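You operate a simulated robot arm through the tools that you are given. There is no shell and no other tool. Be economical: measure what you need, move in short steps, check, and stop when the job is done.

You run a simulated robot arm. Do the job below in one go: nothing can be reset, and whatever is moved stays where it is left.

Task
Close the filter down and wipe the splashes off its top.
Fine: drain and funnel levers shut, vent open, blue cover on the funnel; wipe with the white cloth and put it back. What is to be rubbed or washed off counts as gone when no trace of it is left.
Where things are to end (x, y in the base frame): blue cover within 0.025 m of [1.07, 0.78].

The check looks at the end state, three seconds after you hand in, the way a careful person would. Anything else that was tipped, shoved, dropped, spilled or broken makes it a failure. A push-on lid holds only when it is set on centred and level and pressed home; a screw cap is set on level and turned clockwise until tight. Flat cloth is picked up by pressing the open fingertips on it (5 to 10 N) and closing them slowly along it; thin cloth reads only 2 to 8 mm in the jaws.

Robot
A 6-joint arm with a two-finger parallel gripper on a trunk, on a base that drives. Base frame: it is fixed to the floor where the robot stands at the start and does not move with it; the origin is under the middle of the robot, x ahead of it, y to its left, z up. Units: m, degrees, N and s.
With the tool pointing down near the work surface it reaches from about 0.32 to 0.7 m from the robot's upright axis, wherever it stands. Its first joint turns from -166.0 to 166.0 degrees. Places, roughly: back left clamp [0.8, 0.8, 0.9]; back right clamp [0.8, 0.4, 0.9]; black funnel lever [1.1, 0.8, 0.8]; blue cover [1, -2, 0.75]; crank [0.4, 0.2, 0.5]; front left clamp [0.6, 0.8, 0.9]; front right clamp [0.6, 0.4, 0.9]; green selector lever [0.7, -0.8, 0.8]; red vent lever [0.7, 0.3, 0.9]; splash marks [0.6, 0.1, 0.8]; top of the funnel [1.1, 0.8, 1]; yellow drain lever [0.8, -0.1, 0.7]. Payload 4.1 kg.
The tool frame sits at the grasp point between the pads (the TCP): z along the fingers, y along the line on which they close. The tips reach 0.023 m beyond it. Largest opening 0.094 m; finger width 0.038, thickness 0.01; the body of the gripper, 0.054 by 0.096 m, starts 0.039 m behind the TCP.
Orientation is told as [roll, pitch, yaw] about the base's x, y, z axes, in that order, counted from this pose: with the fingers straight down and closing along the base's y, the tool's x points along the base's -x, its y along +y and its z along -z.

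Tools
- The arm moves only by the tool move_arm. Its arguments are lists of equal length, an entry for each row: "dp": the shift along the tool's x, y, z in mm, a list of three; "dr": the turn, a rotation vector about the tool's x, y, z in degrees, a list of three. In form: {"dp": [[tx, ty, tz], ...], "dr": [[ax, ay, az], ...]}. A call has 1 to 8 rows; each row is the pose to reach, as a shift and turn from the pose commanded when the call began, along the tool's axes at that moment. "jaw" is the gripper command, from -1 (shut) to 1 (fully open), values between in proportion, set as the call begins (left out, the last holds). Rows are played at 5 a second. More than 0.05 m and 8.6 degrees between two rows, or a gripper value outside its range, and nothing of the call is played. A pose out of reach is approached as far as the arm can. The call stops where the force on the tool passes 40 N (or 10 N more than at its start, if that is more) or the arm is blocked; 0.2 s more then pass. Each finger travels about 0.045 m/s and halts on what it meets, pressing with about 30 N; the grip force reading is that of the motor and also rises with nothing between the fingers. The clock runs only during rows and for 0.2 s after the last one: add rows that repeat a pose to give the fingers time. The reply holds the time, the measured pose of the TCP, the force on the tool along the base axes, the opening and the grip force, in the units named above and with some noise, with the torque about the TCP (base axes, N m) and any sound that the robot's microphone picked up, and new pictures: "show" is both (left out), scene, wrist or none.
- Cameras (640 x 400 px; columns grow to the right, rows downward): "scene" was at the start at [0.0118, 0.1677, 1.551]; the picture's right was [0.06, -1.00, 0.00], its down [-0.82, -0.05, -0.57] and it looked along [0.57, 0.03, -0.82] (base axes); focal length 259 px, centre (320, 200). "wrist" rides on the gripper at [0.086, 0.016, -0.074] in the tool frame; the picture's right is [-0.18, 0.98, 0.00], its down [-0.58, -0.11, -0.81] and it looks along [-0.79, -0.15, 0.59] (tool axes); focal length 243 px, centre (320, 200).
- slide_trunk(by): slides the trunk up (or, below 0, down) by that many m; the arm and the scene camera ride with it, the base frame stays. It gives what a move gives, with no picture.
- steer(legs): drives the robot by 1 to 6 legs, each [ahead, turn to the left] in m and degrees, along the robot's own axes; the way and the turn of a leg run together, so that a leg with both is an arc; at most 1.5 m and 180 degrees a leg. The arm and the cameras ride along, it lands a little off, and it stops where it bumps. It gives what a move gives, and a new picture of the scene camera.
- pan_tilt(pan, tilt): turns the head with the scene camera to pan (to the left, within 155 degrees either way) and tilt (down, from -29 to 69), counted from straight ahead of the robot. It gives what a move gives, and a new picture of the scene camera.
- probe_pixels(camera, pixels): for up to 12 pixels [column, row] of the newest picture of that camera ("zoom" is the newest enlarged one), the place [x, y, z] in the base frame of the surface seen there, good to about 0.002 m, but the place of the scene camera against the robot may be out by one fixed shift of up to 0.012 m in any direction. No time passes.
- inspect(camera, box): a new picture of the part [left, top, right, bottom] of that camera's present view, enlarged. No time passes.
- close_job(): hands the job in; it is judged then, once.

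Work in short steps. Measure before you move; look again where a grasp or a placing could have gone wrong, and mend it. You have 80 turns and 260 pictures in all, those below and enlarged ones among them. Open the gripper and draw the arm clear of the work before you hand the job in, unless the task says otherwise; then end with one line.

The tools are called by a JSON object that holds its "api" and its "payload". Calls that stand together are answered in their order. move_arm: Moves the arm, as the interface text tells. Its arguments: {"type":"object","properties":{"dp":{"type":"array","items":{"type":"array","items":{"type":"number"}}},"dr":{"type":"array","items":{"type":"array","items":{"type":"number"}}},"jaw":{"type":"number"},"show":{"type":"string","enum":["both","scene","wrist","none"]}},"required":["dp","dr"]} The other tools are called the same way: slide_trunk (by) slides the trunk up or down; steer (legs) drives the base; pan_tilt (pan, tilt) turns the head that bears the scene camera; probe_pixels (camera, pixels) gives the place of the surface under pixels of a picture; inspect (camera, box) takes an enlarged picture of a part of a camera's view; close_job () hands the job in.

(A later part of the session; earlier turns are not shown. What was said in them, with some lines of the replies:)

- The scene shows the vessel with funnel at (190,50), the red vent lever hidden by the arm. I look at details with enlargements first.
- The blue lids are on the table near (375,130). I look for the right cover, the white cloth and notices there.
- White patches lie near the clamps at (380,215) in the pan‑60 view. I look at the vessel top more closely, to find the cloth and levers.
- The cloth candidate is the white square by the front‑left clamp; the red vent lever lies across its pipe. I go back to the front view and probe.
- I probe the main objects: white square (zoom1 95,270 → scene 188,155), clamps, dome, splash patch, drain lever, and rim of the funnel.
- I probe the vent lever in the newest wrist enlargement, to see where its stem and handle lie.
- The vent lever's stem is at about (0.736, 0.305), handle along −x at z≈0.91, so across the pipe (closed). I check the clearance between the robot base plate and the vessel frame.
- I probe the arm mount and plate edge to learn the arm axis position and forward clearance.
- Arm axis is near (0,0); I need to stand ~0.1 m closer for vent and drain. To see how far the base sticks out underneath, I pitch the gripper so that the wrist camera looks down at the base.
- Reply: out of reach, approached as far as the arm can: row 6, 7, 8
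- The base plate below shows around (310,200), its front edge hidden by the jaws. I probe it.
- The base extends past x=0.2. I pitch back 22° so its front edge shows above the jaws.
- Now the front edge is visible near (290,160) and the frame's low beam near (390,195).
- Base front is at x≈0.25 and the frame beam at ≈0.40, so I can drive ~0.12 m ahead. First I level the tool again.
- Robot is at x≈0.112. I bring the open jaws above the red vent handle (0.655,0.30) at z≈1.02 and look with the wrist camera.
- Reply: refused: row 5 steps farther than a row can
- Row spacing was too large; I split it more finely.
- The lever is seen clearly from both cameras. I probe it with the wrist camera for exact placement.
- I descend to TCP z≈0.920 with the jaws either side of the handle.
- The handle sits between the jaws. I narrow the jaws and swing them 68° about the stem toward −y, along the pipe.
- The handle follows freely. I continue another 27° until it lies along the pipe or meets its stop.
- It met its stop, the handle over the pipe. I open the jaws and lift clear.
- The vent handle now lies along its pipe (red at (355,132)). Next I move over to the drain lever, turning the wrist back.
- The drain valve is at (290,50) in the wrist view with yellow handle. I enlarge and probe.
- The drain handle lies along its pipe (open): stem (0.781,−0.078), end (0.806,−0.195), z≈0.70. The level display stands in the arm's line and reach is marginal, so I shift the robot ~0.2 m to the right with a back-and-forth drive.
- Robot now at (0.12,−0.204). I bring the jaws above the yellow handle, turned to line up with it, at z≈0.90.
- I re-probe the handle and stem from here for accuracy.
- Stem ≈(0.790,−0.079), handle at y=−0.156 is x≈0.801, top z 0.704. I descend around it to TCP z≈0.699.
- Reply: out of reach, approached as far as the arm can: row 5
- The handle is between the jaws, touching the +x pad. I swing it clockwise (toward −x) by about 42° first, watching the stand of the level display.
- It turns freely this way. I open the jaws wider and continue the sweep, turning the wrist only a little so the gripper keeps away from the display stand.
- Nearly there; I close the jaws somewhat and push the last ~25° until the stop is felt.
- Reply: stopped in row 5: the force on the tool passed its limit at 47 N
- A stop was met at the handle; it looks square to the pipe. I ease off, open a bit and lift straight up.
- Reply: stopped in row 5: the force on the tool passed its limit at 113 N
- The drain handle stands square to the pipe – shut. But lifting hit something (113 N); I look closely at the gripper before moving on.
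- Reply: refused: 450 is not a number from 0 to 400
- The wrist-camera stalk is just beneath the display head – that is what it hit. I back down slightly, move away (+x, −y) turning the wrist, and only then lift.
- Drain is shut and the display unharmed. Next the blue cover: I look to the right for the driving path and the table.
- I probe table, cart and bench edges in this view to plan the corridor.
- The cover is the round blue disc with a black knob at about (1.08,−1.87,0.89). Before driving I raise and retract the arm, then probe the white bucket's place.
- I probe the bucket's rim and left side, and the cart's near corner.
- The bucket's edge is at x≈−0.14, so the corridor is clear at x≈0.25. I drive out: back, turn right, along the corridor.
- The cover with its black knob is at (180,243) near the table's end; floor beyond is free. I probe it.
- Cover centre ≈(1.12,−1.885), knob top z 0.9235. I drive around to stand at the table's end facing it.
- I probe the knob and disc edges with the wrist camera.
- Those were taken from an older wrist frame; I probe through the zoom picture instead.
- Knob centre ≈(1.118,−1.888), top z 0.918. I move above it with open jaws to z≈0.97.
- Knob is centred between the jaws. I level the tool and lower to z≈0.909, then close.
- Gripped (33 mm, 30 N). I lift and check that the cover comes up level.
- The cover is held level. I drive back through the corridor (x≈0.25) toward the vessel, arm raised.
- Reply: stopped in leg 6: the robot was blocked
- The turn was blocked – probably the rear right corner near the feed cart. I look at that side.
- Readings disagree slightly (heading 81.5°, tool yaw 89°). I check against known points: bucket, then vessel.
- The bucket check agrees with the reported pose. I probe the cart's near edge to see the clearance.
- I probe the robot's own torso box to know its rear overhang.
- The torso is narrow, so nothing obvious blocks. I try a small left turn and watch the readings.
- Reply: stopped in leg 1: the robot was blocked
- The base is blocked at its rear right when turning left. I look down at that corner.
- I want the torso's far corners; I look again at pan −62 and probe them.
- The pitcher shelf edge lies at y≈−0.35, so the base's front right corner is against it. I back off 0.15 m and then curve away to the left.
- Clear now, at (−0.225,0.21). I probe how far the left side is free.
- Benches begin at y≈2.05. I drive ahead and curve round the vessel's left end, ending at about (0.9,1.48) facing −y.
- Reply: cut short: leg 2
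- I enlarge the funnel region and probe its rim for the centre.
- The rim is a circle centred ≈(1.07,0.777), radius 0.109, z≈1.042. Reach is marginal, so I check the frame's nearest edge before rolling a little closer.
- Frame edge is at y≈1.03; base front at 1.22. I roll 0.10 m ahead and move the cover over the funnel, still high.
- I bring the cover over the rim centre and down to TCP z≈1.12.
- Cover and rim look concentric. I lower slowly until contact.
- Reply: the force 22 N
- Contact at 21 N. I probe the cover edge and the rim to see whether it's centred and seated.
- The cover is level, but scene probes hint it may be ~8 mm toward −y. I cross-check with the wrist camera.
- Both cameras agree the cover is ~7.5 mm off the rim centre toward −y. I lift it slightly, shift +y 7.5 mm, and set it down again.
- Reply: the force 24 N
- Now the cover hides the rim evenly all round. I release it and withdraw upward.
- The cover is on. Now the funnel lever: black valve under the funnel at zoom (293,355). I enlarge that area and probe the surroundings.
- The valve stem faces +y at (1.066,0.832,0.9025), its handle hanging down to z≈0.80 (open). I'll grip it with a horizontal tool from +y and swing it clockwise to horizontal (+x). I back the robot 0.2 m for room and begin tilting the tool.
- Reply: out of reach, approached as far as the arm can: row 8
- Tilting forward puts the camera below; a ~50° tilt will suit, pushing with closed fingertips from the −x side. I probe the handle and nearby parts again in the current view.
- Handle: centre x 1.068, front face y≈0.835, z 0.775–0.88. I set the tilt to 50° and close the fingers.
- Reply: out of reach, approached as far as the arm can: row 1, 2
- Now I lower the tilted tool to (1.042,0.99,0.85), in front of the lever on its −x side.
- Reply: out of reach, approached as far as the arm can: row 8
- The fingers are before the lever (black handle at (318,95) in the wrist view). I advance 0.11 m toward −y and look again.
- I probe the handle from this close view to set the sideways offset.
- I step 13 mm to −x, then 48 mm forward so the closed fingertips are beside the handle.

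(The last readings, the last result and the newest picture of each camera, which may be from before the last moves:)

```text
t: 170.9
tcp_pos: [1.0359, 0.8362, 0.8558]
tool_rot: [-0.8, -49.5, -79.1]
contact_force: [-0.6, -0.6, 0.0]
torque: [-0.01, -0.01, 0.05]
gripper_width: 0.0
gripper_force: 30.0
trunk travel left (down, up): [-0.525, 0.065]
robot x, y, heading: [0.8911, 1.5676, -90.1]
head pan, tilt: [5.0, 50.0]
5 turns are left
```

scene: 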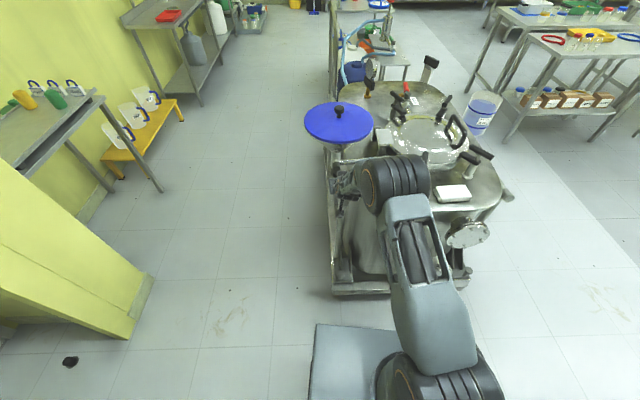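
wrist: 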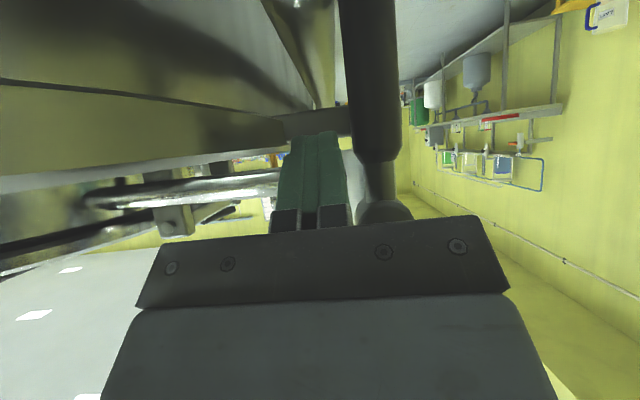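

Only a few turns remain, so I combine steps: sweep the lever to horizontal, retreat, lift, untilt, check the lever, and drive round to the front where both cloth and splashes are in reach.

{"api": "probe_pixels", "payload": {"camera": "scene", "pixels": [[438, 188], [464, 186], [472, 196], [442, 200], [454, 190], [448, 195], [464, 194], [458, 200]]}}

{"api": "move_arm", "payload": {"dp": [[1.5, 12.3, 4.4], [2.8, 24.4, 8.4], [-0.2, 41.3, 10.2], [-7.5, 57.1, 7.8], [-18.2, 69.3, 1.8], [-23.6, 72.8, -2], [-27.7, 75.4, -4.8]], "dr": [[0, 0, 0], [0, 0, 0], [0, 0, 0], [0, 0, 0], [0, 0, 0], [0, 0, 0], [0, 0, 0]], "show": "wrist"}}

{"api": "move_arm", "payload": {"dp": [[6, 0, 5], [31.6, 7.5, -24.7], [57, 15, -54.6], [82.6, 22.5, -84.5], [108, 30, -114]], "dr": [[0, 0, 0], [0, 0, 0], [0, 0, 0], [0, 0, 0], [0, 0, 0]], "show": "wrist"}}

{"api": "move_arm", "payload": {"dp": [[-29.3, 0, -25], [-58.6, 0, -50], [-87.9, 0, -75], [-117, 0, -100], [-146, 0, -125], [-175, 0, -150], [-205, 0, -175]], "dr": [[0, 0, 0], [0, 0, 0], [0, 0, 0], [0, 0, 0], [0, 0, 0], [0, 0, 0], [0, 0, 0]], "show": "none"}}

{"api": "move_arm", "payload": {"dp": [[0, 0, 0], [0, 0, 0], [0, 0, 0], [0, 0, 0], [0, 0, 0], [0, 0, 0]], "dr": [[0, 8.3, 0], [0, 16.6, 0], [0, 24.9, 0], [0, 33.2, 0], [0, 41.5, 0], [0, 49.6, 0]], "jaw": 0.6, "show": "none"}}

{"api": "inspect", "payload": {"camera": "scene", "box": [290, 110, 390, 220]}}

{"api": "steer", "payload": {"legs": [[0, -90], [1.05, 0], [0, 90], [1.07, 0], [0, 90], [0.26, 0]]}}

{"api": "pan_tilt", "payload": {"pan": 22.5, "tilt": 50.3}}

{"api": "probe_pixels", "payload": {"camera": "scene", "pixels": [[320, 200], [305, 200], [335, 200], [320, 185], [320, 215], [290, 200], [350, 200], [320, 230], [305, 185], [335, 185], [305, 215], [335, 215]]}}

{"api": "inspect", "payload": {"camera": "scene", "box": [260, 140, 380, 260]}}

{"api": "inspect", "payload": {"camera": "wrist", "box": [0, 0, 640, 400]}}

{"api": "pan_tilt", "payload": {"pan": -25, "tilt": 54}}

{"api": "inspect", "payload": {"camera": "scene", "box": [220, 110, 420, 290]}}

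```text
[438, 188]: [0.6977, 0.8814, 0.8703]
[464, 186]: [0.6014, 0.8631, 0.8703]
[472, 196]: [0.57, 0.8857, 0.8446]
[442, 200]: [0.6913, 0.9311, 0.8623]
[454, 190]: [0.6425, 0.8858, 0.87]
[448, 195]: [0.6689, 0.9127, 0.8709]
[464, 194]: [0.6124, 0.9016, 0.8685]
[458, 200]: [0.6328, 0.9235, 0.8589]
```

```text
t: 172.0
tcp_pos: [1.0916, 0.8382, 0.8517]
tool_rot: [-1.1, -48.7, -79.6]
contact_force: [-2.8, 0.7, -4.6]
torque: [-0.07, 0.03, -0.03]
gripper_width: 0.0001
gripper_force: 30.1
trunk travel left (down, up): [-0.525, 0.065]
robot x, y, heading: [0.8896, 1.5679, -90.0]
head pan, tilt: [5.0, 50.0]
stopped in row 5: the force on the tool passed its limit at 46 N (the readings are from after the stop); the commanded pose is now the measured one
```

wrist: 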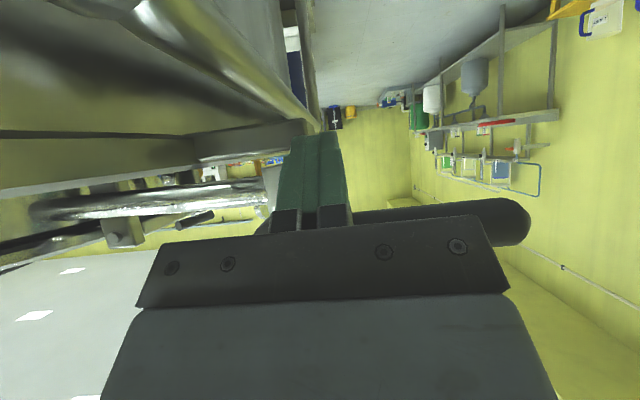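

```text
t: 173.2
tcp_pos: [1.0971, 0.9984, 0.8485]
tool_rot: [-1.1, -48.9, -79.4]
contact_force: [-0.8, 0.8, -0.1]
torque: [-0.01, -0.03, 0.03]
gripper_width: 0.0002
gripper_force: 30.6
trunk travel left (down, up): [-0.525, 0.065]
robot x, y, heading: [0.8933, 1.5705, -90.0]
head pan, tilt: [5.0, 50.0]
```

wrist: 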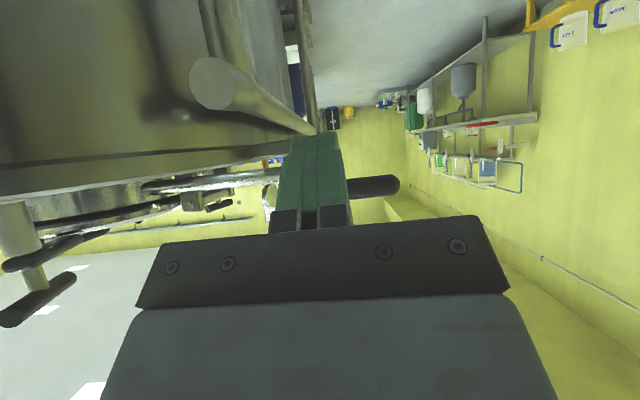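

```text
t: 174.8
tcp_pos: [1.1023, 0.9949, 1.1164]
tool_rot: [-1.0, -48.9, -79.4]
contact_force: [0.2, 0.1, 0.6]
torque: [0.02, 0.01, -0.02]
gripper_width: 0.0
gripper_force: 29.9
trunk travel left (down, up): [-0.525, 0.065]
robot x, y, heading: [0.8926, 1.5673, -90.1]
head pan, tilt: [5.0, 50.0]
```

```text
t: 176.2
tcp_pos: [1.1021, 0.9948, 1.1179]
tool_rot: [-0.6, 0.9, -80.2]
contact_force: [0.4, -0.5, -0.2]
torque: [0.02, 0.01, 0.04]
gripper_width: 0.0749
gripper_force: 0.0
trunk travel left (down, up): [-0.525, 0.065]
robot x, y, heading: [0.8893, 1.5717, -89.9]
head pan, tilt: [5.0, 50.0]
```

```text
3.64 times, centred on (340, 165) of scene
```

zoom: 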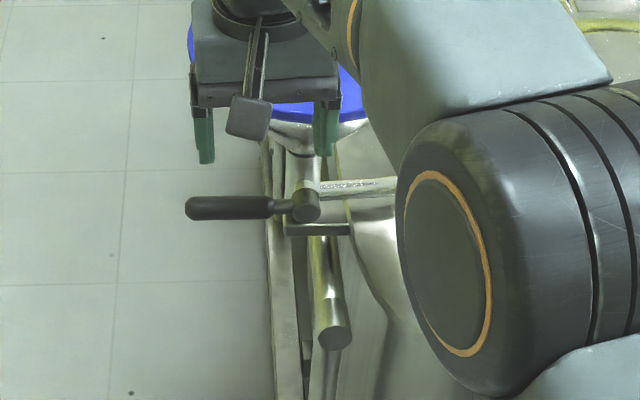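

```text
t: 199.7
tcp_pos: [0.6808, 0.7072, 1.1151]
tool_rot: [-0.7, 0.8, 9.2]
contact_force: [0.4, 0.7, 0.2]
torque: [-0.01, -0.02, 0.02]
gripper_width: 0.0753
gripper_force: 0.1
trunk travel left (down, up): [-0.525, 0.065]
robot x, y, heading: [0.1048, 0.5027, -0.6]
head pan, tilt: [5.0, 50.0]
```

scene: 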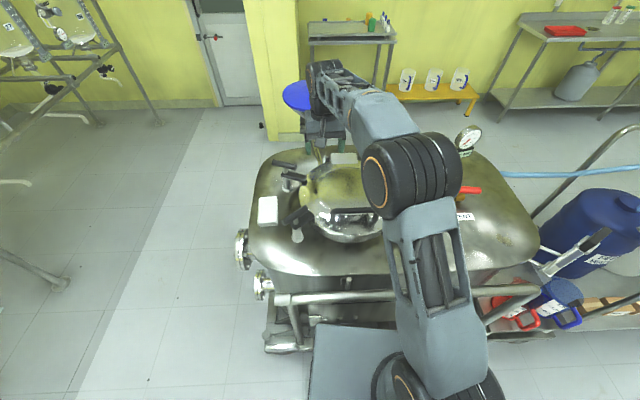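

```text
t: 200.5
tcp_pos: [0.6798, 0.7069, 1.1166]
tool_rot: [-0.7, 0.8, 9.1]
contact_force: [-0.6, 0.8, 0.4]
torque: [-0.03, 0.01, 0.01]
gripper_width: 0.0754
gripper_force: 0.1
trunk travel left (down, up): [-0.525, 0.065]
robot x, y, heading: [0.104, 0.5044, -0.6]
head pan, tilt: [22.5, 50.3]
```

scene: 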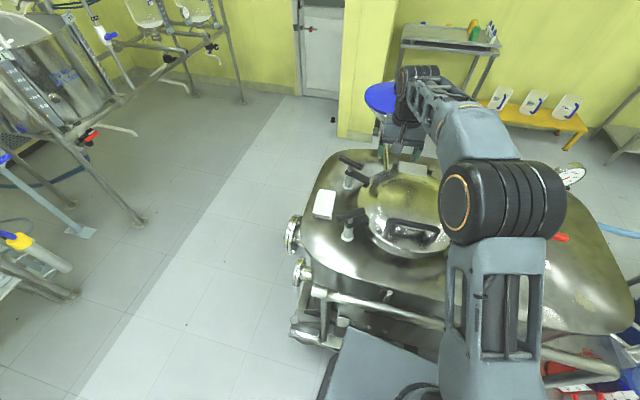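

```text
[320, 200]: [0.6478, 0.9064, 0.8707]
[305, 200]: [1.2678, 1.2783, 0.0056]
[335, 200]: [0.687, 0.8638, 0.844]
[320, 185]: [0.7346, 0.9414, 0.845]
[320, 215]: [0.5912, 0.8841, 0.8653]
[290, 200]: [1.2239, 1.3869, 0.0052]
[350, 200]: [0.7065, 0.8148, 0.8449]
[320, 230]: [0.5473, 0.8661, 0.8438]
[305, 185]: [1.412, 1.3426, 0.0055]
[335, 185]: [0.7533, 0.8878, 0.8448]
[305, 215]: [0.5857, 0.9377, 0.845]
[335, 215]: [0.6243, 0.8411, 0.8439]
```

```text
3.33 times, centred on (320, 200) of scene
```

zoom: 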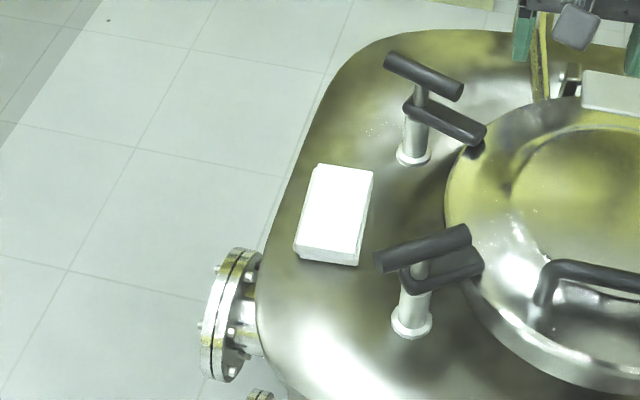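

```text
1.00 times, centred on (320, 200) of wrist (not enlarged: the box is as wide or as high as the picture)
```

zoom: 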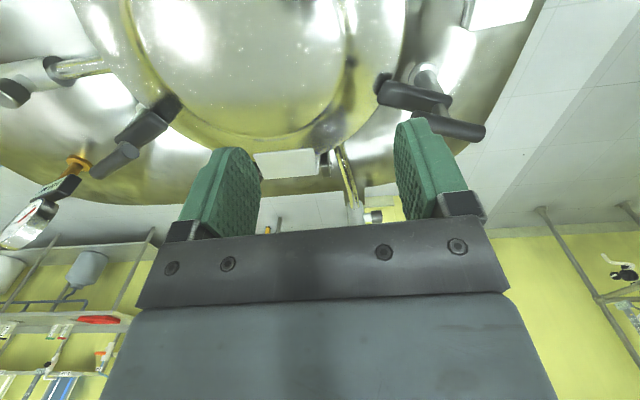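

```text
t: 201.6
tcp_pos: [0.6813, 0.7073, 1.1165]
tool_rot: [-0.6, 0.8, 9.1]
contact_force: [0.3, 0.1, 0.1]
torque: [0.02, -0.01, 0.01]
gripper_width: 0.0754
gripper_force: 0.0
trunk travel left (down, up): [-0.525, 0.065]
robot x, y, heading: [0.1034, 0.4991, -0.6]
head pan, tilt: [-25.0, 54.0]
```

scene: 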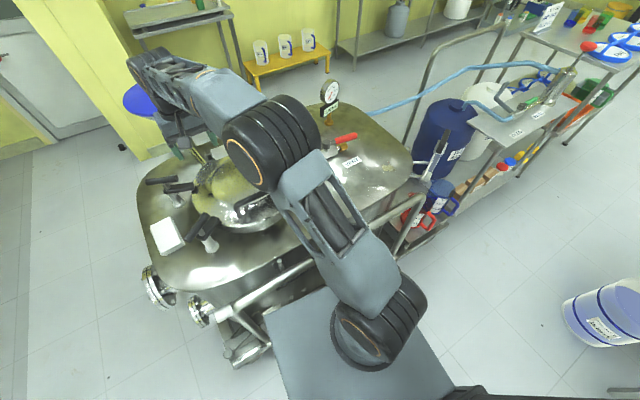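

```text
2.22 times, centred on (320, 200) of scene
4 turns are left
```

zoom: 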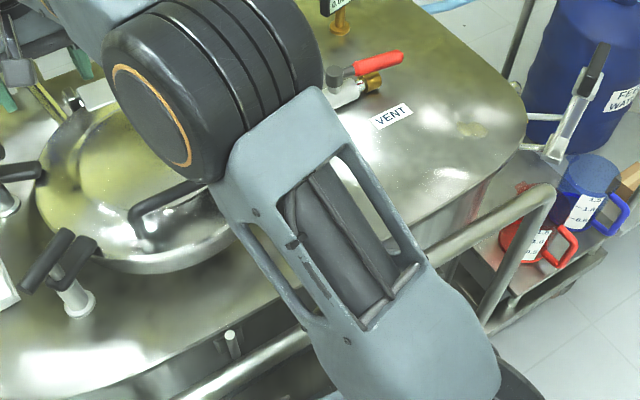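

The funnel lever is horizontal (shut), cover and vent are right. The white cloth is a folded pad ≈0.11×0.06×0.026 m centred (0.643,0.887), turned 12°. I grasp it, wipe the patch at (0.598,0.124), lift and return above its place, then look.

{"api": "move_arm", "payload": {"dp": [[0, 0, 0], [0, 0, 0], [0, 0, 0]], "dr": [[-0.6, -0.8, -2.9], [-0.6, -0.8, -2.9], [-0.6, -0.8, -2.9]], "jaw": 1, "show": "none"}}

{"api": "move_arm", "payload": {"dp": [[0, 45, 0], [0, 90, 0], [0, 135, 5], [0, 165, 30], [0, 183.6, 65], [0, 183.6, 105], [0, 183.6, 150], [0, 183.6, 195]], "dr": [[0, 0, 0], [0, 0, 0], [0, 0, 0], [0, 0, 0], [0, 0, 0], [0, 0, 0], [0, 0, 0], [0, 0, 0]], "show": "wrist"}}

{"api": "move_arm", "payload": {"dp": [[0, 0, 25], [0, 0, 42], [0, 0, 51.5], [0, 0, 51.5]], "dr": [[0, 0, 0], [0, 0, 0], [0, 0, 0], [0, 0, 0]], "show": "none"}}

{"api": "move_arm", "payload": {"dp": [[0, 0, 0], [0, 0, 0], [0, 0, 0], [0, 0, 0], [0, 0, 0], [0, 0, 0]], "dr": [[0, 0, 0], [0, 0, 0], [0, 0, 0], [0, 0, 0], [0, 0, 0], [0, 0, 0]], "jaw": -1, "show": "wrist"}}

{"api": "move_arm", "payload": {"dp": [[0, 0, -20], [0, 0, -60], [0, 0, -100], [0, 0, -140], [0, 0, -180], [0, 0, -215]], "dr": [[0, 0, 0], [0, 0, 0], [0, 0, 0], [0, 0, 0], [0, 0, 0], [0, 0, 0]], "show": "wrist"}}

{"api": "move_arm", "payload": {"dp": [[12.5, -46, 0], [25.1, -92.1, 0], [37.6, -138.2, 0], [50.2, -184.2, 0], [62.7, -230.3, 0], [75.2, -276.3, 0], [87.8, -322.4, 0], [100.3, -368.4, 0]], "dr": [[0, 0, 0], [0, 0, 0], [0, 0, 0], [0, 0, 0], [0, 0, 0], [0, 0, 0], [0, 0, 0], [0, 0, 0]], "show": "none"}}

{"api": "move_arm", "payload": {"dp": [[12.5, -46, 0], [25.1, -92.1, 0], [37.6, -138.2, 0], [50.2, -184.2, 0], [62.7, -230.3, 0], [75.2, -276.3, 0], [87.8, -322.4, 0], [100.3, -368.4, 0]], "dr": [[0, 0, 0], [0, 0, 0], [0, 0, 0], [0, 0, 0], [0, 0, 0], [0, 0, 0], [0, 0, 0], [0, 0, 0]], "show": "wrist"}}

{"api": "move_arm", "payload": {"dp": [[0, 0, 45], [0, 0, 90], [0, 0, 135], [0, 0, 170], [0, 0, 195], [0, 0, 207], [0, 0, 213], [0, 0, 217]], "dr": [[0, 0, 0], [0, 0, 0], [0, 0, 0], [0, 0, 0], [0, 0, 0], [0, 0, 0], [0, 0, 0], [0, 0, 0]], "show": "wrist"}}

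{"api": "move_arm", "payload": {"dp": [[0, 0, 1.5], [20, 0, 1.5], [-20, 0, 1.5], [20, 12, 1.5], [-20, 12, 1.5], [20, -12, 1.5], [-20, -12, 1.5], [0, 0, 1.5]], "dr": [[0, 0, 0], [0, 0, 0], [0, 0, 0], [0, 0, 0], [0, 0, 0], [0, 0, 0], [0, 0, 0], [0, 0, 0]], "show": "none"}}

{"api": "move_arm", "payload": {"dp": [[10, 15, 1], [-10, -15, 1], [20, 0, 1], [-20, 0, 1], [15, -15, 1], [-15, 15, 1], [20, 5, 1], [-20, -5, 1]], "dr": [[0, 0, 0], [0, 0, 0], [0, 0, 0], [0, 0, 0], [0, 0, 0], [0, 0, 0], [0, 0, 0], [0, 0, 0]], "show": "none"}}

{"api": "move_arm", "payload": {"dp": [[20, 5, -40], [20, 5, -85], [20, 5, -130], [20, 5, -175], [20, 5, -219]], "dr": [[0, 0, 0], [0, 0, 0], [0, 0, 0], [0, 0, 0], [0, 0, 0]], "show": "wrist"}}

{"api": "move_arm", "payload": {"dp": [[-12.5, 46, 0], [-25.1, 92.1, 0], [-37.6, 138.2, 0], [-50.2, 184.2, 0], [-62.7, 230.3, 0], [-75.2, 276.3, 0], [-87.8, 322.4, 0], [-100.3, 368.4, 0]], "dr": [[0, 0, 0], [0, 0, 0], [0, 0, 0], [0, 0, 0], [0, 0, 0], [0, 0, 0], [0, 0, 0], [0, 0, 0]], "show": "none"}}

{"api": "pan_tilt", "payload": {"pan": -45, "tilt": 46}}

{"api": "inspect", "payload": {"camera": "scene", "box": [240, 120, 400, 270]}}

{"api": "pan_tilt", "payload": {"pan": 22.5, "tilt": 50.3}}

```text
t: 202.4
tcp_pos: [0.6805, 0.7052, 1.1173]
tool_rot: [0.0, 0.0, 12.0]
contact_force: [0.4, -0.2, 0.1]
torque: [0.01, -0.01, 0.01]
gripper_width: 0.0942
gripper_force: 0.0
trunk travel left (down, up): [-0.525, 0.065]
robot x, y, heading: [0.1078, 0.5039, -0.6]
head pan, tilt: [-25.0, 54.0]
```

```text
t: 204.2
tcp_pos: [0.6444, 0.8855, 0.9231]
tool_rot: [-0.1, 0.0, 12.1]
contact_force: [-0.9, -0.3, 0.6]
torque: [0.03, -0.03, 0.03]
gripper_width: 0.0943
gripper_force: 0.1
trunk travel left (down, up): [-0.525, 0.065]
robot x, y, heading: [0.1041, 0.5027, -0.7]
head pan, tilt: [-25.0, 54.0]
```

wrist: 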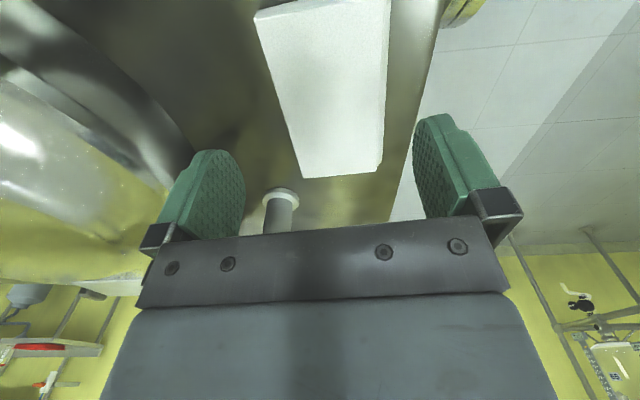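

```text
t: 205.2
tcp_pos: [0.6425, 0.8848, 0.8694]
tool_rot: [0.0, 0.0, 12.0]
contact_force: [-0.7, -0.7, -0.2]
torque: [0.01, -0.02, 0.02]
gripper_width: 0.0941
gripper_force: 0.1
trunk travel left (down, up): [-0.525, 0.065]
robot x, y, heading: [0.1055, 0.5059, -0.4]
head pan, tilt: [-25.0, 54.0]
```

```text
t: 206.6
tcp_pos: [0.642, 0.8858, 0.8692]
tool_rot: [-0.1, 0.0, 12.1]
contact_force: [-0.6, 0.2, 0.8]
torque: [0.01, -0.02, 0.0]
gripper_width: 0.0673
gripper_force: 29.5
trunk travel left (down, up): [-0.525, 0.065]
robot x, y, heading: [0.1071, 0.5031, -0.6]
head pan, tilt: [-25.0, 54.0]
```

wrist: 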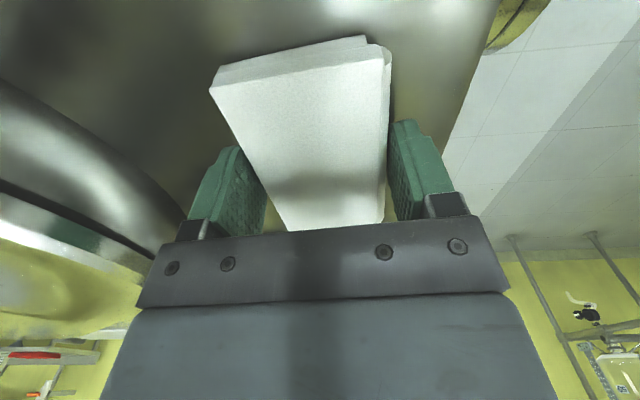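

```text
t: 208.0
tcp_pos: [0.6426, 0.8849, 1.086]
tool_rot: [-0.2, 0.0, 12.0]
contact_force: [0.2, 0.4, -0.6]
torque: [0.0, -0.03, -0.01]
gripper_width: 0.0675
gripper_force: 30.0
trunk travel left (down, up): [-0.525, 0.065]
robot x, y, heading: [0.1092, 0.5048, -0.5]
head pan, tilt: [-25.0, 54.0]
```

wrist: 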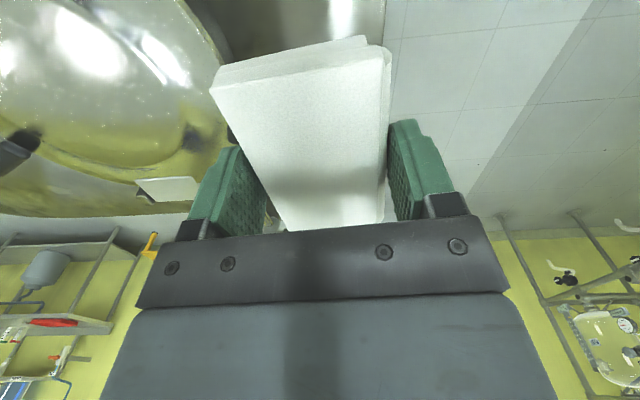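

```text
t: 209.8
tcp_pos: [0.6208, 0.5048, 1.0861]
tool_rot: [-0.1, 0.1, 11.9]
contact_force: [-0.3, -0.1, -0.8]
torque: [0.01, 0.01, 0.0]
gripper_width: 0.0674
gripper_force: 30.8
trunk travel left (down, up): [-0.525, 0.065]
robot x, y, heading: [0.1058, 0.5007, -0.7]
head pan, tilt: [-25.0, 54.0]
```

```text
t: 211.6
tcp_pos: [0.5985, 0.1232, 1.0837]
tool_rot: [0.0, 0.0, 12.1]
contact_force: [0.0, -0.3, -0.2]
torque: [0.0, -0.03, 0.0]
gripper_width: 0.0671
gripper_force: 30.4
trunk travel left (down, up): [-0.525, 0.065]
robot x, y, heading: [0.1061, 0.4989, -0.5]
head pan, tilt: [-25.0, 54.0]
```

wrist: 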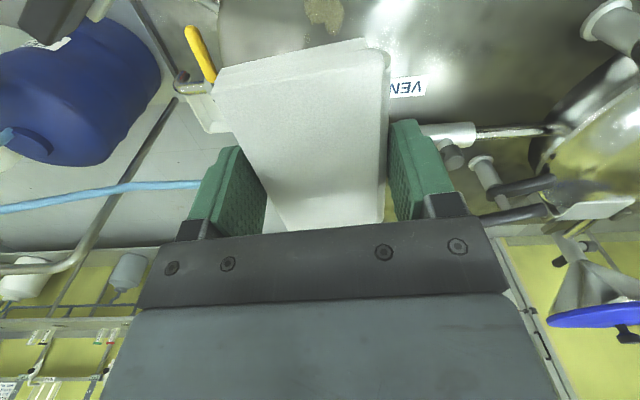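

```text
t: 213.4
tcp_pos: [0.5994, 0.1217, 0.8691]
tool_rot: [-0.2, -0.1, 12.0]
contact_force: [-1.4, 0.4, 7.3]
torque: [0.28, 0.08, 0.03]
gripper_width: 0.0673
gripper_force: 29.8
trunk travel left (down, up): [-0.525, 0.065]
robot x, y, heading: [0.1064, 0.5072, -0.3]
head pan, tilt: [-25.0, 54.0]
```

wrist: 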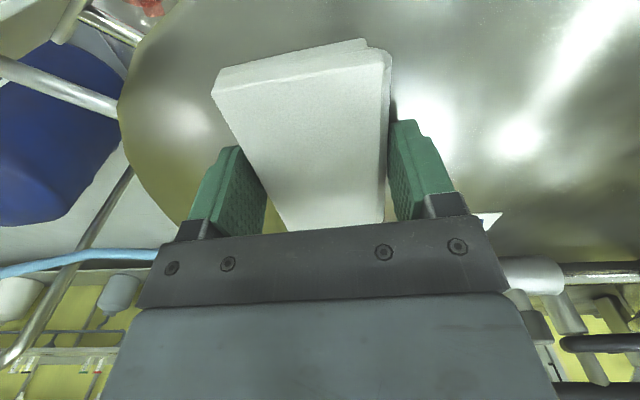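

```text
t: 215.2
tcp_pos: [0.5998, 0.1257, 0.8699]
tool_rot: [-0.4, -0.1, 12.1]
contact_force: [5.3, -1.1, 27.6]
torque: [-0.45, -0.16, 0.25]
gripper_width: 0.0671
gripper_force: 29.5
trunk travel left (down, up): [-0.525, 0.065]
robot x, y, heading: [0.1063, 0.5046, -0.5]
head pan, tilt: [-25.0, 54.0]
```

```text
t: 217.0
tcp_pos: [0.6185, 0.1222, 0.8676]
tool_rot: [-0.1, -0.1, 11.9]
contact_force: [-1.4, -2.0, 22.7]
torque: [0.19, 0.56, 0.07]
gripper_width: 0.0672
gripper_force: 29.5
trunk travel left (down, up): [-0.525, 0.065]
robot x, y, heading: [0.1064, 0.5077, -0.5]
head pan, tilt: [-25.0, 54.0]
```

```text
t: 218.2
tcp_pos: [0.5976, 0.1243, 1.0866]
tool_rot: [-0.1, 0.0, 12.0]
contact_force: [0.1, 0.6, 0.0]
torque: [-0.01, -0.01, 0.0]
gripper_width: 0.0674
gripper_force: 29.9
trunk travel left (down, up): [-0.525, 0.065]
robot x, y, heading: [0.1072, 0.5027, -0.7]
head pan, tilt: [-25.0, 54.0]
```

wrist: 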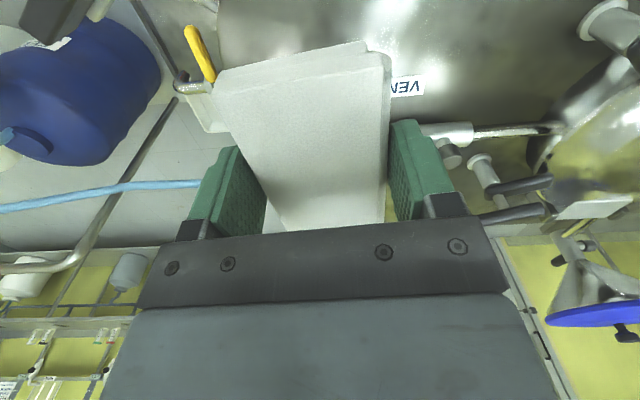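

```text
t: 220.0
tcp_pos: [0.6203, 0.507, 1.0851]
tool_rot: [-0.2, 0.0, 12.0]
contact_force: [-0.1, 0.4, -0.2]
torque: [0.01, -0.01, 0.0]
gripper_width: 0.0672
gripper_force: 29.7
trunk travel left (down, up): [-0.525, 0.065]
robot x, y, heading: [0.1054, 0.5023, -0.6]
head pan, tilt: [-25.0, 54.0]
```

```text
t: 220.8
tcp_pos: [0.6201, 0.5047, 1.085]
tool_rot: [-0.1, 0.0, 12.1]
contact_force: [-0.6, 0.6, -0.4]
torque: [-0.01, 0.01, -0.02]
gripper_width: 0.0673
gripper_force: 30.0
trunk travel left (down, up): [-0.525, 0.065]
robot x, y, heading: [0.1004, 0.5042, -0.4]
head pan, tilt: [-45.0, 46.0]
```

scene: 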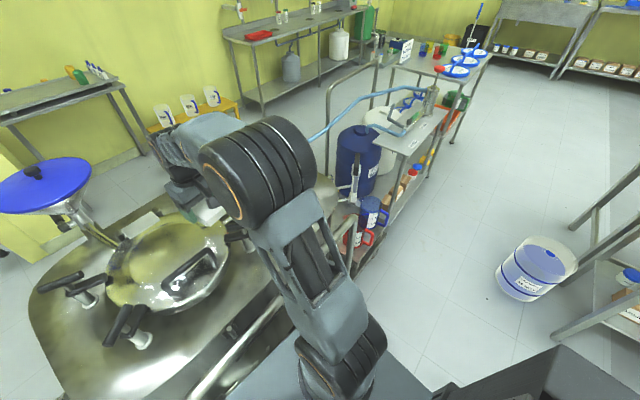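

```text
2.67 times, centred on (320, 195) of scene
```

zoom: 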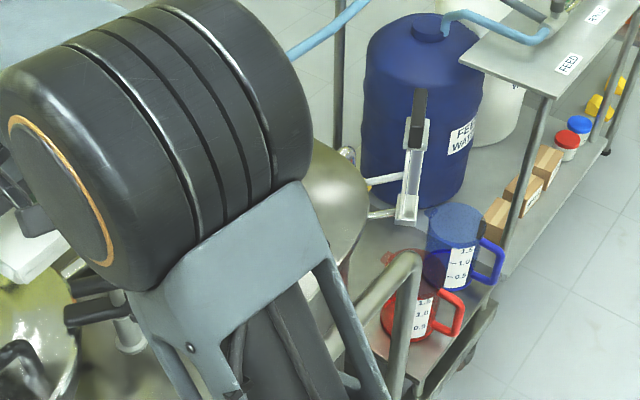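

```text
t: 222.2
tcp_pos: [0.6208, 0.5049, 1.0836]
tool_rot: [-0.1, 0.0, 12.1]
contact_force: [0.1, 0.0, -0.9]
torque: [0.04, -0.02, -0.02]
gripper_width: 0.0677
gripper_force: 30.1
trunk travel left (down, up): [-0.525, 0.065]
robot x, y, heading: [0.1048, 0.5025, -0.7]
head pan, tilt: [22.5, 50.3]
```

scene: 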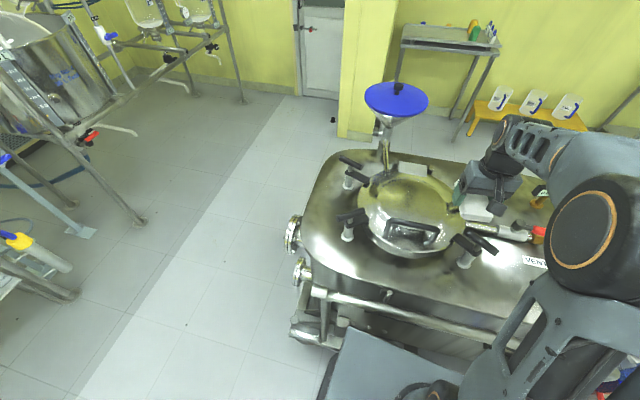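

{"api": "inspect", "payload": {"camera": "scene", "box": [260, 140, 380, 260]}}

```text
3.33 times, centred on (320, 200) of scene
3 turns are left
```

zoom: 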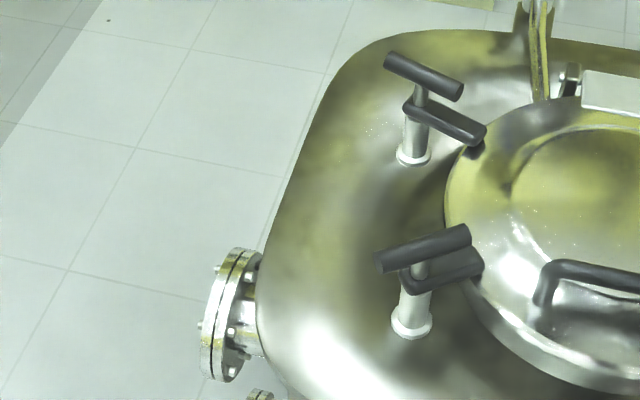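

The patch is gone in the wrist view after wiping (before at (325,10), now clean). I make one more broad wiping pass for safety, return the cloth to its place, release, withdraw and inspect.

{"api": "move_arm", "payload": {"dp": [[12.5, -46, 0], [25.1, -92.1, 0], [37.6, -138.2, 0], [50.2, -184.2, 0], [62.7, -230.3, 0], [75.2, -276.3, 0], [87.8, -322.4, 0], [100.3, -368.4, 0]], "dr": [[0, 0, 0], [0, 0, 0], [0, 0, 0], [0, 0, 0], [0, 0, 0], [0, 0, 0], [0, 0, 0], [0, 0, 0]], "show": "none"}}

{"api": "inspect", "payload": {"camera": "wrist", "box": [200, 0, 480, 140]}}

{"api": "move_arm", "payload": {"dp": [[0, 0, 45], [0, 0, 90], [0, 0, 135], [0, 0, 170], [0, 0, 195], [0, 0, 207], [0, 0, 213], [0, 0, 217]], "dr": [[0, 0, 0], [0, 0, 0], [0, 0, 0], [0, 0, 0], [0, 0, 0], [0, 0, 0], [0, 0, 0], [0, 0, 0]], "show": "none"}}

{"api": "move_arm", "payload": {"dp": [[22, 0, 1], [-22, 0, 1], [20, 15, 1], [-20, 15, 1], [10, 22, 1], [20, -10, 1], [-20, -10, 1], [0, 0, 1]], "dr": [[0, 0, 0], [0, 0, 0], [0, 0, 0], [0, 0, 0], [0, 0, 0], [0, 0, 0], [0, 0, 0], [0, 0, 0]], "show": "none"}}

{"api": "move_arm", "payload": {"dp": [[22, 8, 1], [-22, 8, 1], [20, -15, 1], [-20, -15, 1], [0, -22, 1], [0, 22, 1], [20, 0, 1], [0, 0, 1]], "dr": [[0, 0, 0], [0, 0, 0], [0, 0, 0], [0, 0, 0], [0, 0, 0], [0, 0, 0], [0, 0, 0], [0, 0, 0]], "show": "none"}}

{"api": "move_arm", "payload": {"dp": [[0, 0, -40], [0, 0, -85], [0, 0, -130], [0, 0, -175], [0, 0, -219.5]], "dr": [[0, 0, 0], [0, 0, 0], [0, 0, 0], [0, 0, 0], [0, 0, 0]], "show": "none"}}

{"api": "move_arm", "payload": {"dp": [[-12.5, 46, 0], [-25.1, 92.1, 0], [-37.6, 138.2, 0], [-50.2, 184.2, 0], [-62.7, 230.3, 0], [-75.2, 276.3, 0], [-87.8, 322.4, 0], [-100.3, 368.4, 0]], "dr": [[0, 0, 0], [0, 0, 0], [0, 0, 0], [0, 0, 0], [0, 0, 0], [0, 0, 0], [0, 0, 0], [0, 0, 0]], "show": "none"}}

{"api": "move_arm", "payload": {"dp": [[-12.5, 46, 0], [-25.1, 92.1, 0], [-37.6, 138.2, 0], [-50.2, 184.2, 0], [-62.7, 230.3, 0], [-75.2, 276.3, 0], [-87.8, 322.4, 0], [-100.3, 368.4, 0]], "dr": [[0, 0, 0], [0, 0, 0], [0, 0, 0], [0, 0, 0], [0, 0, 0], [0, 0, 0], [0, 0, 0], [0, 0, 0]], "show": "none"}}

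{"api": "move_arm", "payload": {"dp": [[0, 0, 45], [0, 0, 90], [0, 0, 135], [0, 0, 170], [0, 0, 195], [0, 0, 207], [0, 0, 213], [0, 0, 214.5]], "dr": [[0, 0, 0], [0, 0, 0], [0, 0, 0], [0, 0, 0], [0, 0, 0], [0, 0, 0], [0, 0, 0], [0, 0, 0]], "show": "none"}}

{"api": "move_arm", "payload": {"dp": [[0, 0, 0], [0, 0, 0], [0, 0, 0], [0, 0, 0], [0, 0, 0], [0, 0, -40], [0, 0, -85], [0, 0, -130]], "dr": [[0, 0, 0], [0, 0, 0], [0, 0, 0], [0, 0, 0], [0, 0, 0], [0, 0, 0], [0, 0, 0], [0, 0, 0]], "jaw": 1, "show": "wrist"}}

{"api": "move_arm", "payload": {"dp": [[0, 0, -45], [0, 0, -90], [0, 0, -120], [30, 0, -135], [70, 0, -140], [110, 0, -140], [150, 0, -140]], "dr": [[0, 0, 0], [0, 0, 0], [0, 0, 0], [0, 0, 0], [0, 0, 0], [0, 0, 0], [0, 0, 0]], "show": "none"}}

{"api": "inspect", "payload": {"camera": "scene", "box": [260, 120, 400, 260]}}

{"api": "pan_tilt", "payload": {"pan": -25, "tilt": 54}}

{"api": "inspect", "payload": {"camera": "scene", "box": [330, 110, 450, 230]}}

{"api": "pan_tilt", "payload": {"pan": 10, "tilt": 40}}

{"api": "inspect", "payload": {"camera": "scene", "box": [220, 60, 380, 220]}}

```text
t: 224.0
tcp_pos: [0.5993, 0.1233, 1.0858]
tool_rot: [-0.1, 0.0, 12.0]
contact_force: [0.2, -0.1, 0.7]
torque: [0.0, 0.0, 0.01]
gripper_width: 0.0673
gripper_force: 30.2
trunk travel left (down, up): [-0.525, 0.065]
robot x, y, heading: [0.1027, 0.5038, -0.9]
head pan, tilt: [22.5, 50.3]
```

```text
2.29 times, centred on (340, 70) of wrist
```

zoom: 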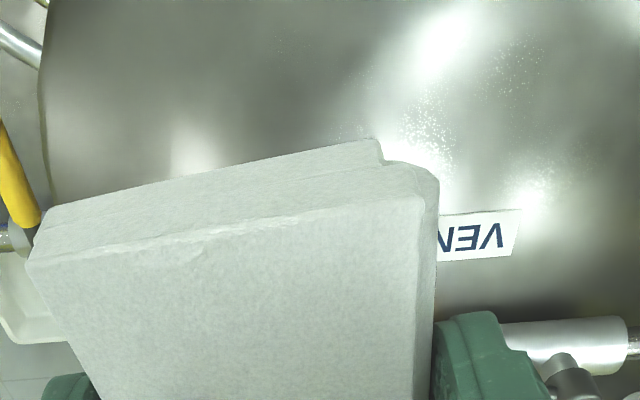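

```text
t: 225.8
tcp_pos: [0.5986, 0.1241, 0.8683]
tool_rot: [-0.2, 0.0, 12.0]
contact_force: [-1.0, -0.3, -0.9]
torque: [-0.03, 0.0, 0.02]
gripper_width: 0.0674
gripper_force: 30.3
trunk travel left (down, up): [-0.525, 0.065]
robot x, y, heading: [0.1057, 0.5058, -0.8]
head pan, tilt: [22.5, 50.3]
```

```text
t: 227.6
tcp_pos: [0.5975, 0.1237, 0.8686]
tool_rot: [-0.1, 0.1, 12.1]
contact_force: [-2.4, 0.5, 3.9]
torque: [-0.08, -0.25, -0.04]
gripper_width: 0.0674
gripper_force: 30.2
trunk travel left (down, up): [-0.525, 0.065]
robot x, y, heading: [0.1021, 0.5017, -0.4]
head pan, tilt: [22.5, 50.3]
```

```text
t: 229.4
tcp_pos: [0.597, 0.1223, 0.8678]
tool_rot: [-0.2, -0.1, 11.9]
contact_force: [-6.6, -4.4, 18.2]
torque: [0.01, 0.18, -0.06]
gripper_width: 0.0675
gripper_force: 30.1
trunk travel left (down, up): [-0.525, 0.065]
robot x, y, heading: [0.1034, 0.5037, -0.8]
head pan, tilt: [22.5, 50.3]
```

```text
t: 230.6
tcp_pos: [0.5985, 0.1232, 1.086]
tool_rot: [0.0, 0.0, 12.0]
contact_force: [-0.1, -0.3, -0.4]
torque: [0.0, 0.0, 0.02]
gripper_width: 0.0671
gripper_force: 30.0
trunk travel left (down, up): [-0.525, 0.065]
robot x, y, heading: [0.1018, 0.5051, -0.8]
head pan, tilt: [22.5, 50.3]
```

```text
t: 232.4
tcp_pos: [0.6205, 0.5065, 1.0868]
tool_rot: [-0.2, 0.0, 12.0]
contact_force: [-0.2, 0.1, -1.7]
torque: [-0.03, -0.01, 0.06]
gripper_width: 0.0672
gripper_force: 30.2
trunk travel left (down, up): [-0.525, 0.065]
robot x, y, heading: [0.1044, 0.5083, -0.6]
head pan, tilt: [22.5, 50.3]
```

```text
t: 234.2
tcp_pos: [0.6425, 0.8881, 1.0833]
tool_rot: [-0.3, 0.1, 12.0]
contact_force: [0.4, 0.4, -0.9]
torque: [0.01, 0.04, 0.01]
gripper_width: 0.0673
gripper_force: 29.2
trunk travel left (down, up): [-0.525, 0.065]
robot x, y, heading: [0.1061, 0.5018, -0.5]
head pan, tilt: [22.5, 50.3]
```

```text
t: 236.0
tcp_pos: [0.6427, 0.8863, 0.8701]
tool_rot: [-0.1, 0.0, 12.0]
contact_force: [-0.7, 0.1, -1.8]
torque: [0.0, 0.04, -0.02]
gripper_width: 0.0671
gripper_force: 30.5
trunk travel left (down, up): [-0.525, 0.065]
robot x, y, heading: [0.1072, 0.4997, -0.9]
head pan, tilt: [22.5, 50.3]
```

```text
t: 237.8
tcp_pos: [0.6429, 0.8868, 1.0023]
tool_rot: [-0.1, 0.0, 12.0]
contact_force: [-0.4, 0.5, -0.6]
torque: [-0.01, 0.01, -0.06]
gripper_width: 0.0939
gripper_force: 0.1
trunk travel left (down, up): [-0.525, 0.065]
robot x, y, heading: [0.1051, 0.5, -0.4]
head pan, tilt: [22.5, 50.3]
```

wrist: 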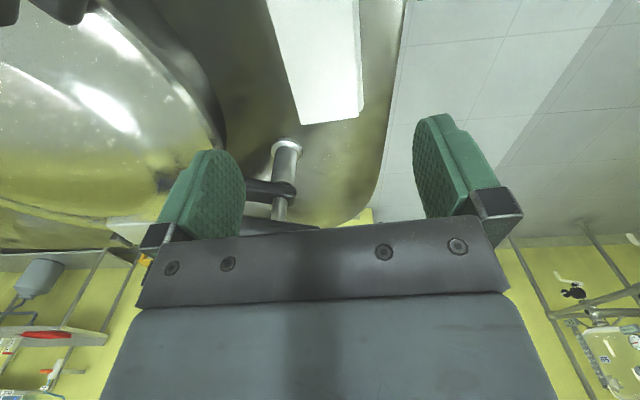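

```text
t: 239.4
tcp_pos: [0.4937, 0.854, 1.1412]
tool_rot: [-0.2, 0.0, 12.0]
contact_force: [-0.3, 0.3, -0.6]
torque: [-0.01, 0.01, 0.02]
gripper_width: 0.0942
gripper_force: 0.0
trunk travel left (down, up): [-0.525, 0.065]
robot x, y, heading: [0.1045, 0.5, -0.7]
head pan, tilt: [22.5, 50.3]
```

```text
2.86 times, centred on (330, 190) of scene
```

zoom: 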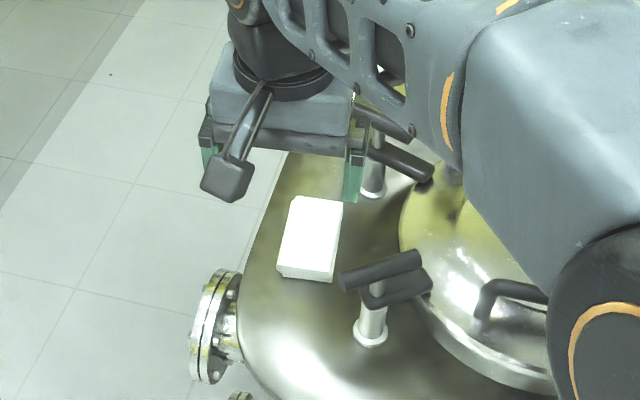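

```text
t: 240.6
tcp_pos: [0.4957, 0.8565, 1.1409]
tool_rot: [0.0, 0.0, 12.0]
contact_force: [-0.1, -0.4, -0.1]
torque: [0.0, 0.0, -0.05]
gripper_width: 0.0937
gripper_force: 0.2
trunk travel left (down, up): [-0.525, 0.065]
robot x, y, heading: [0.1031, 0.5059, -0.6]
head pan, tilt: [-25.0, 54.0]
```

scene: 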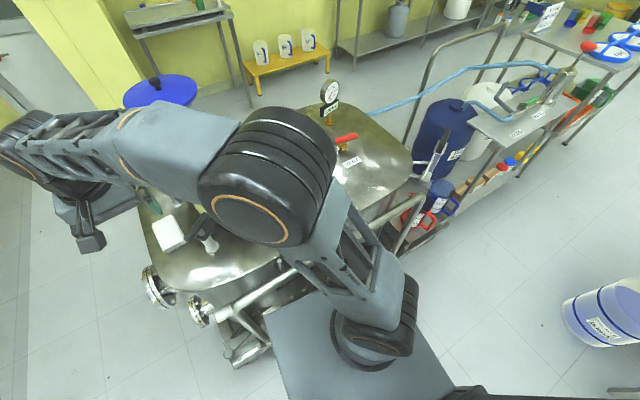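

```text
3.33 times, centred on (390, 170) of scene
```

zoom: 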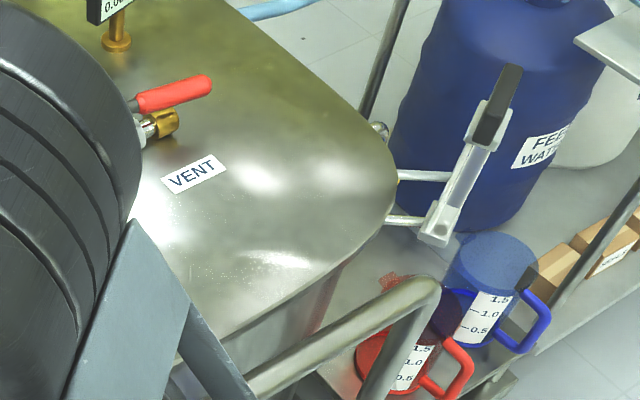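

```text
t: 241.6
tcp_pos: [0.4942, 0.8558, 1.1409]
tool_rot: [-0.2, -0.1, 12.0]
contact_force: [0.2, 0.7, -0.3]
torque: [-0.01, 0.02, -0.02]
gripper_width: 0.0938
gripper_force: 0.0
trunk travel left (down, up): [-0.525, 0.065]
robot x, y, heading: [0.1021, 0.5039, -0.3]
head pan, tilt: [10.0, 40.0]
```

scene: 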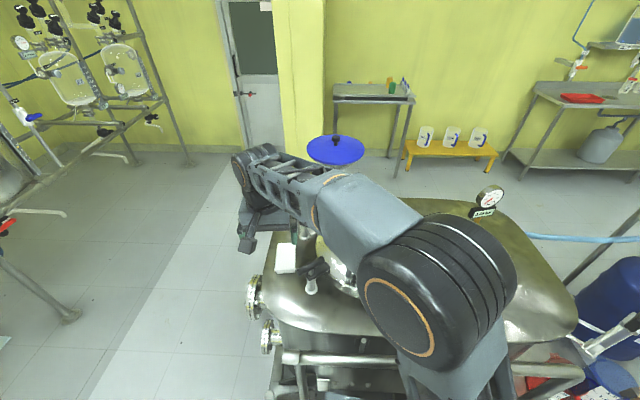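

```text
2.50 times, centred on (300, 140) of scene
2 turns are left
```

zoom: 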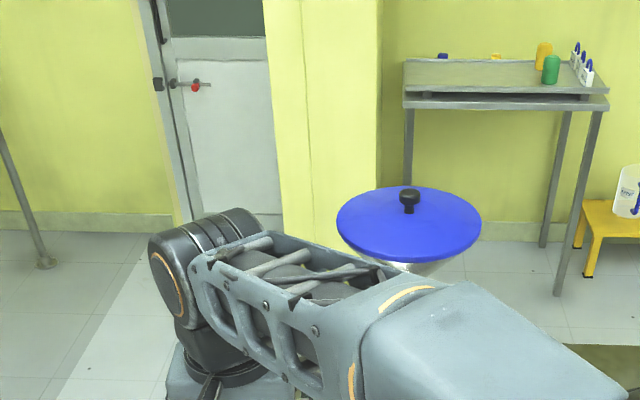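

The splash area by the VENT label is clean and the cloth is back in place. The cover is level on the funnel, the vent is open, and the drain and funnel levers are shut. The gripper is open and the arm is clear, so I hand in.

{"api": "close_job", "payload": {}}

```text
The job is handed in.
```

I finished the job and handed it in: the drain and funnel levers are shut, the vent is open, the blue cover sits centred on the funnel, the splashes are wiped off and the cloth is back in its place. On the way the arm pushed up against the underside of the level display (113 N) and the base bumped the pitcher shelf; I saw no damage at either, but did not measure whether the shelf shifted.
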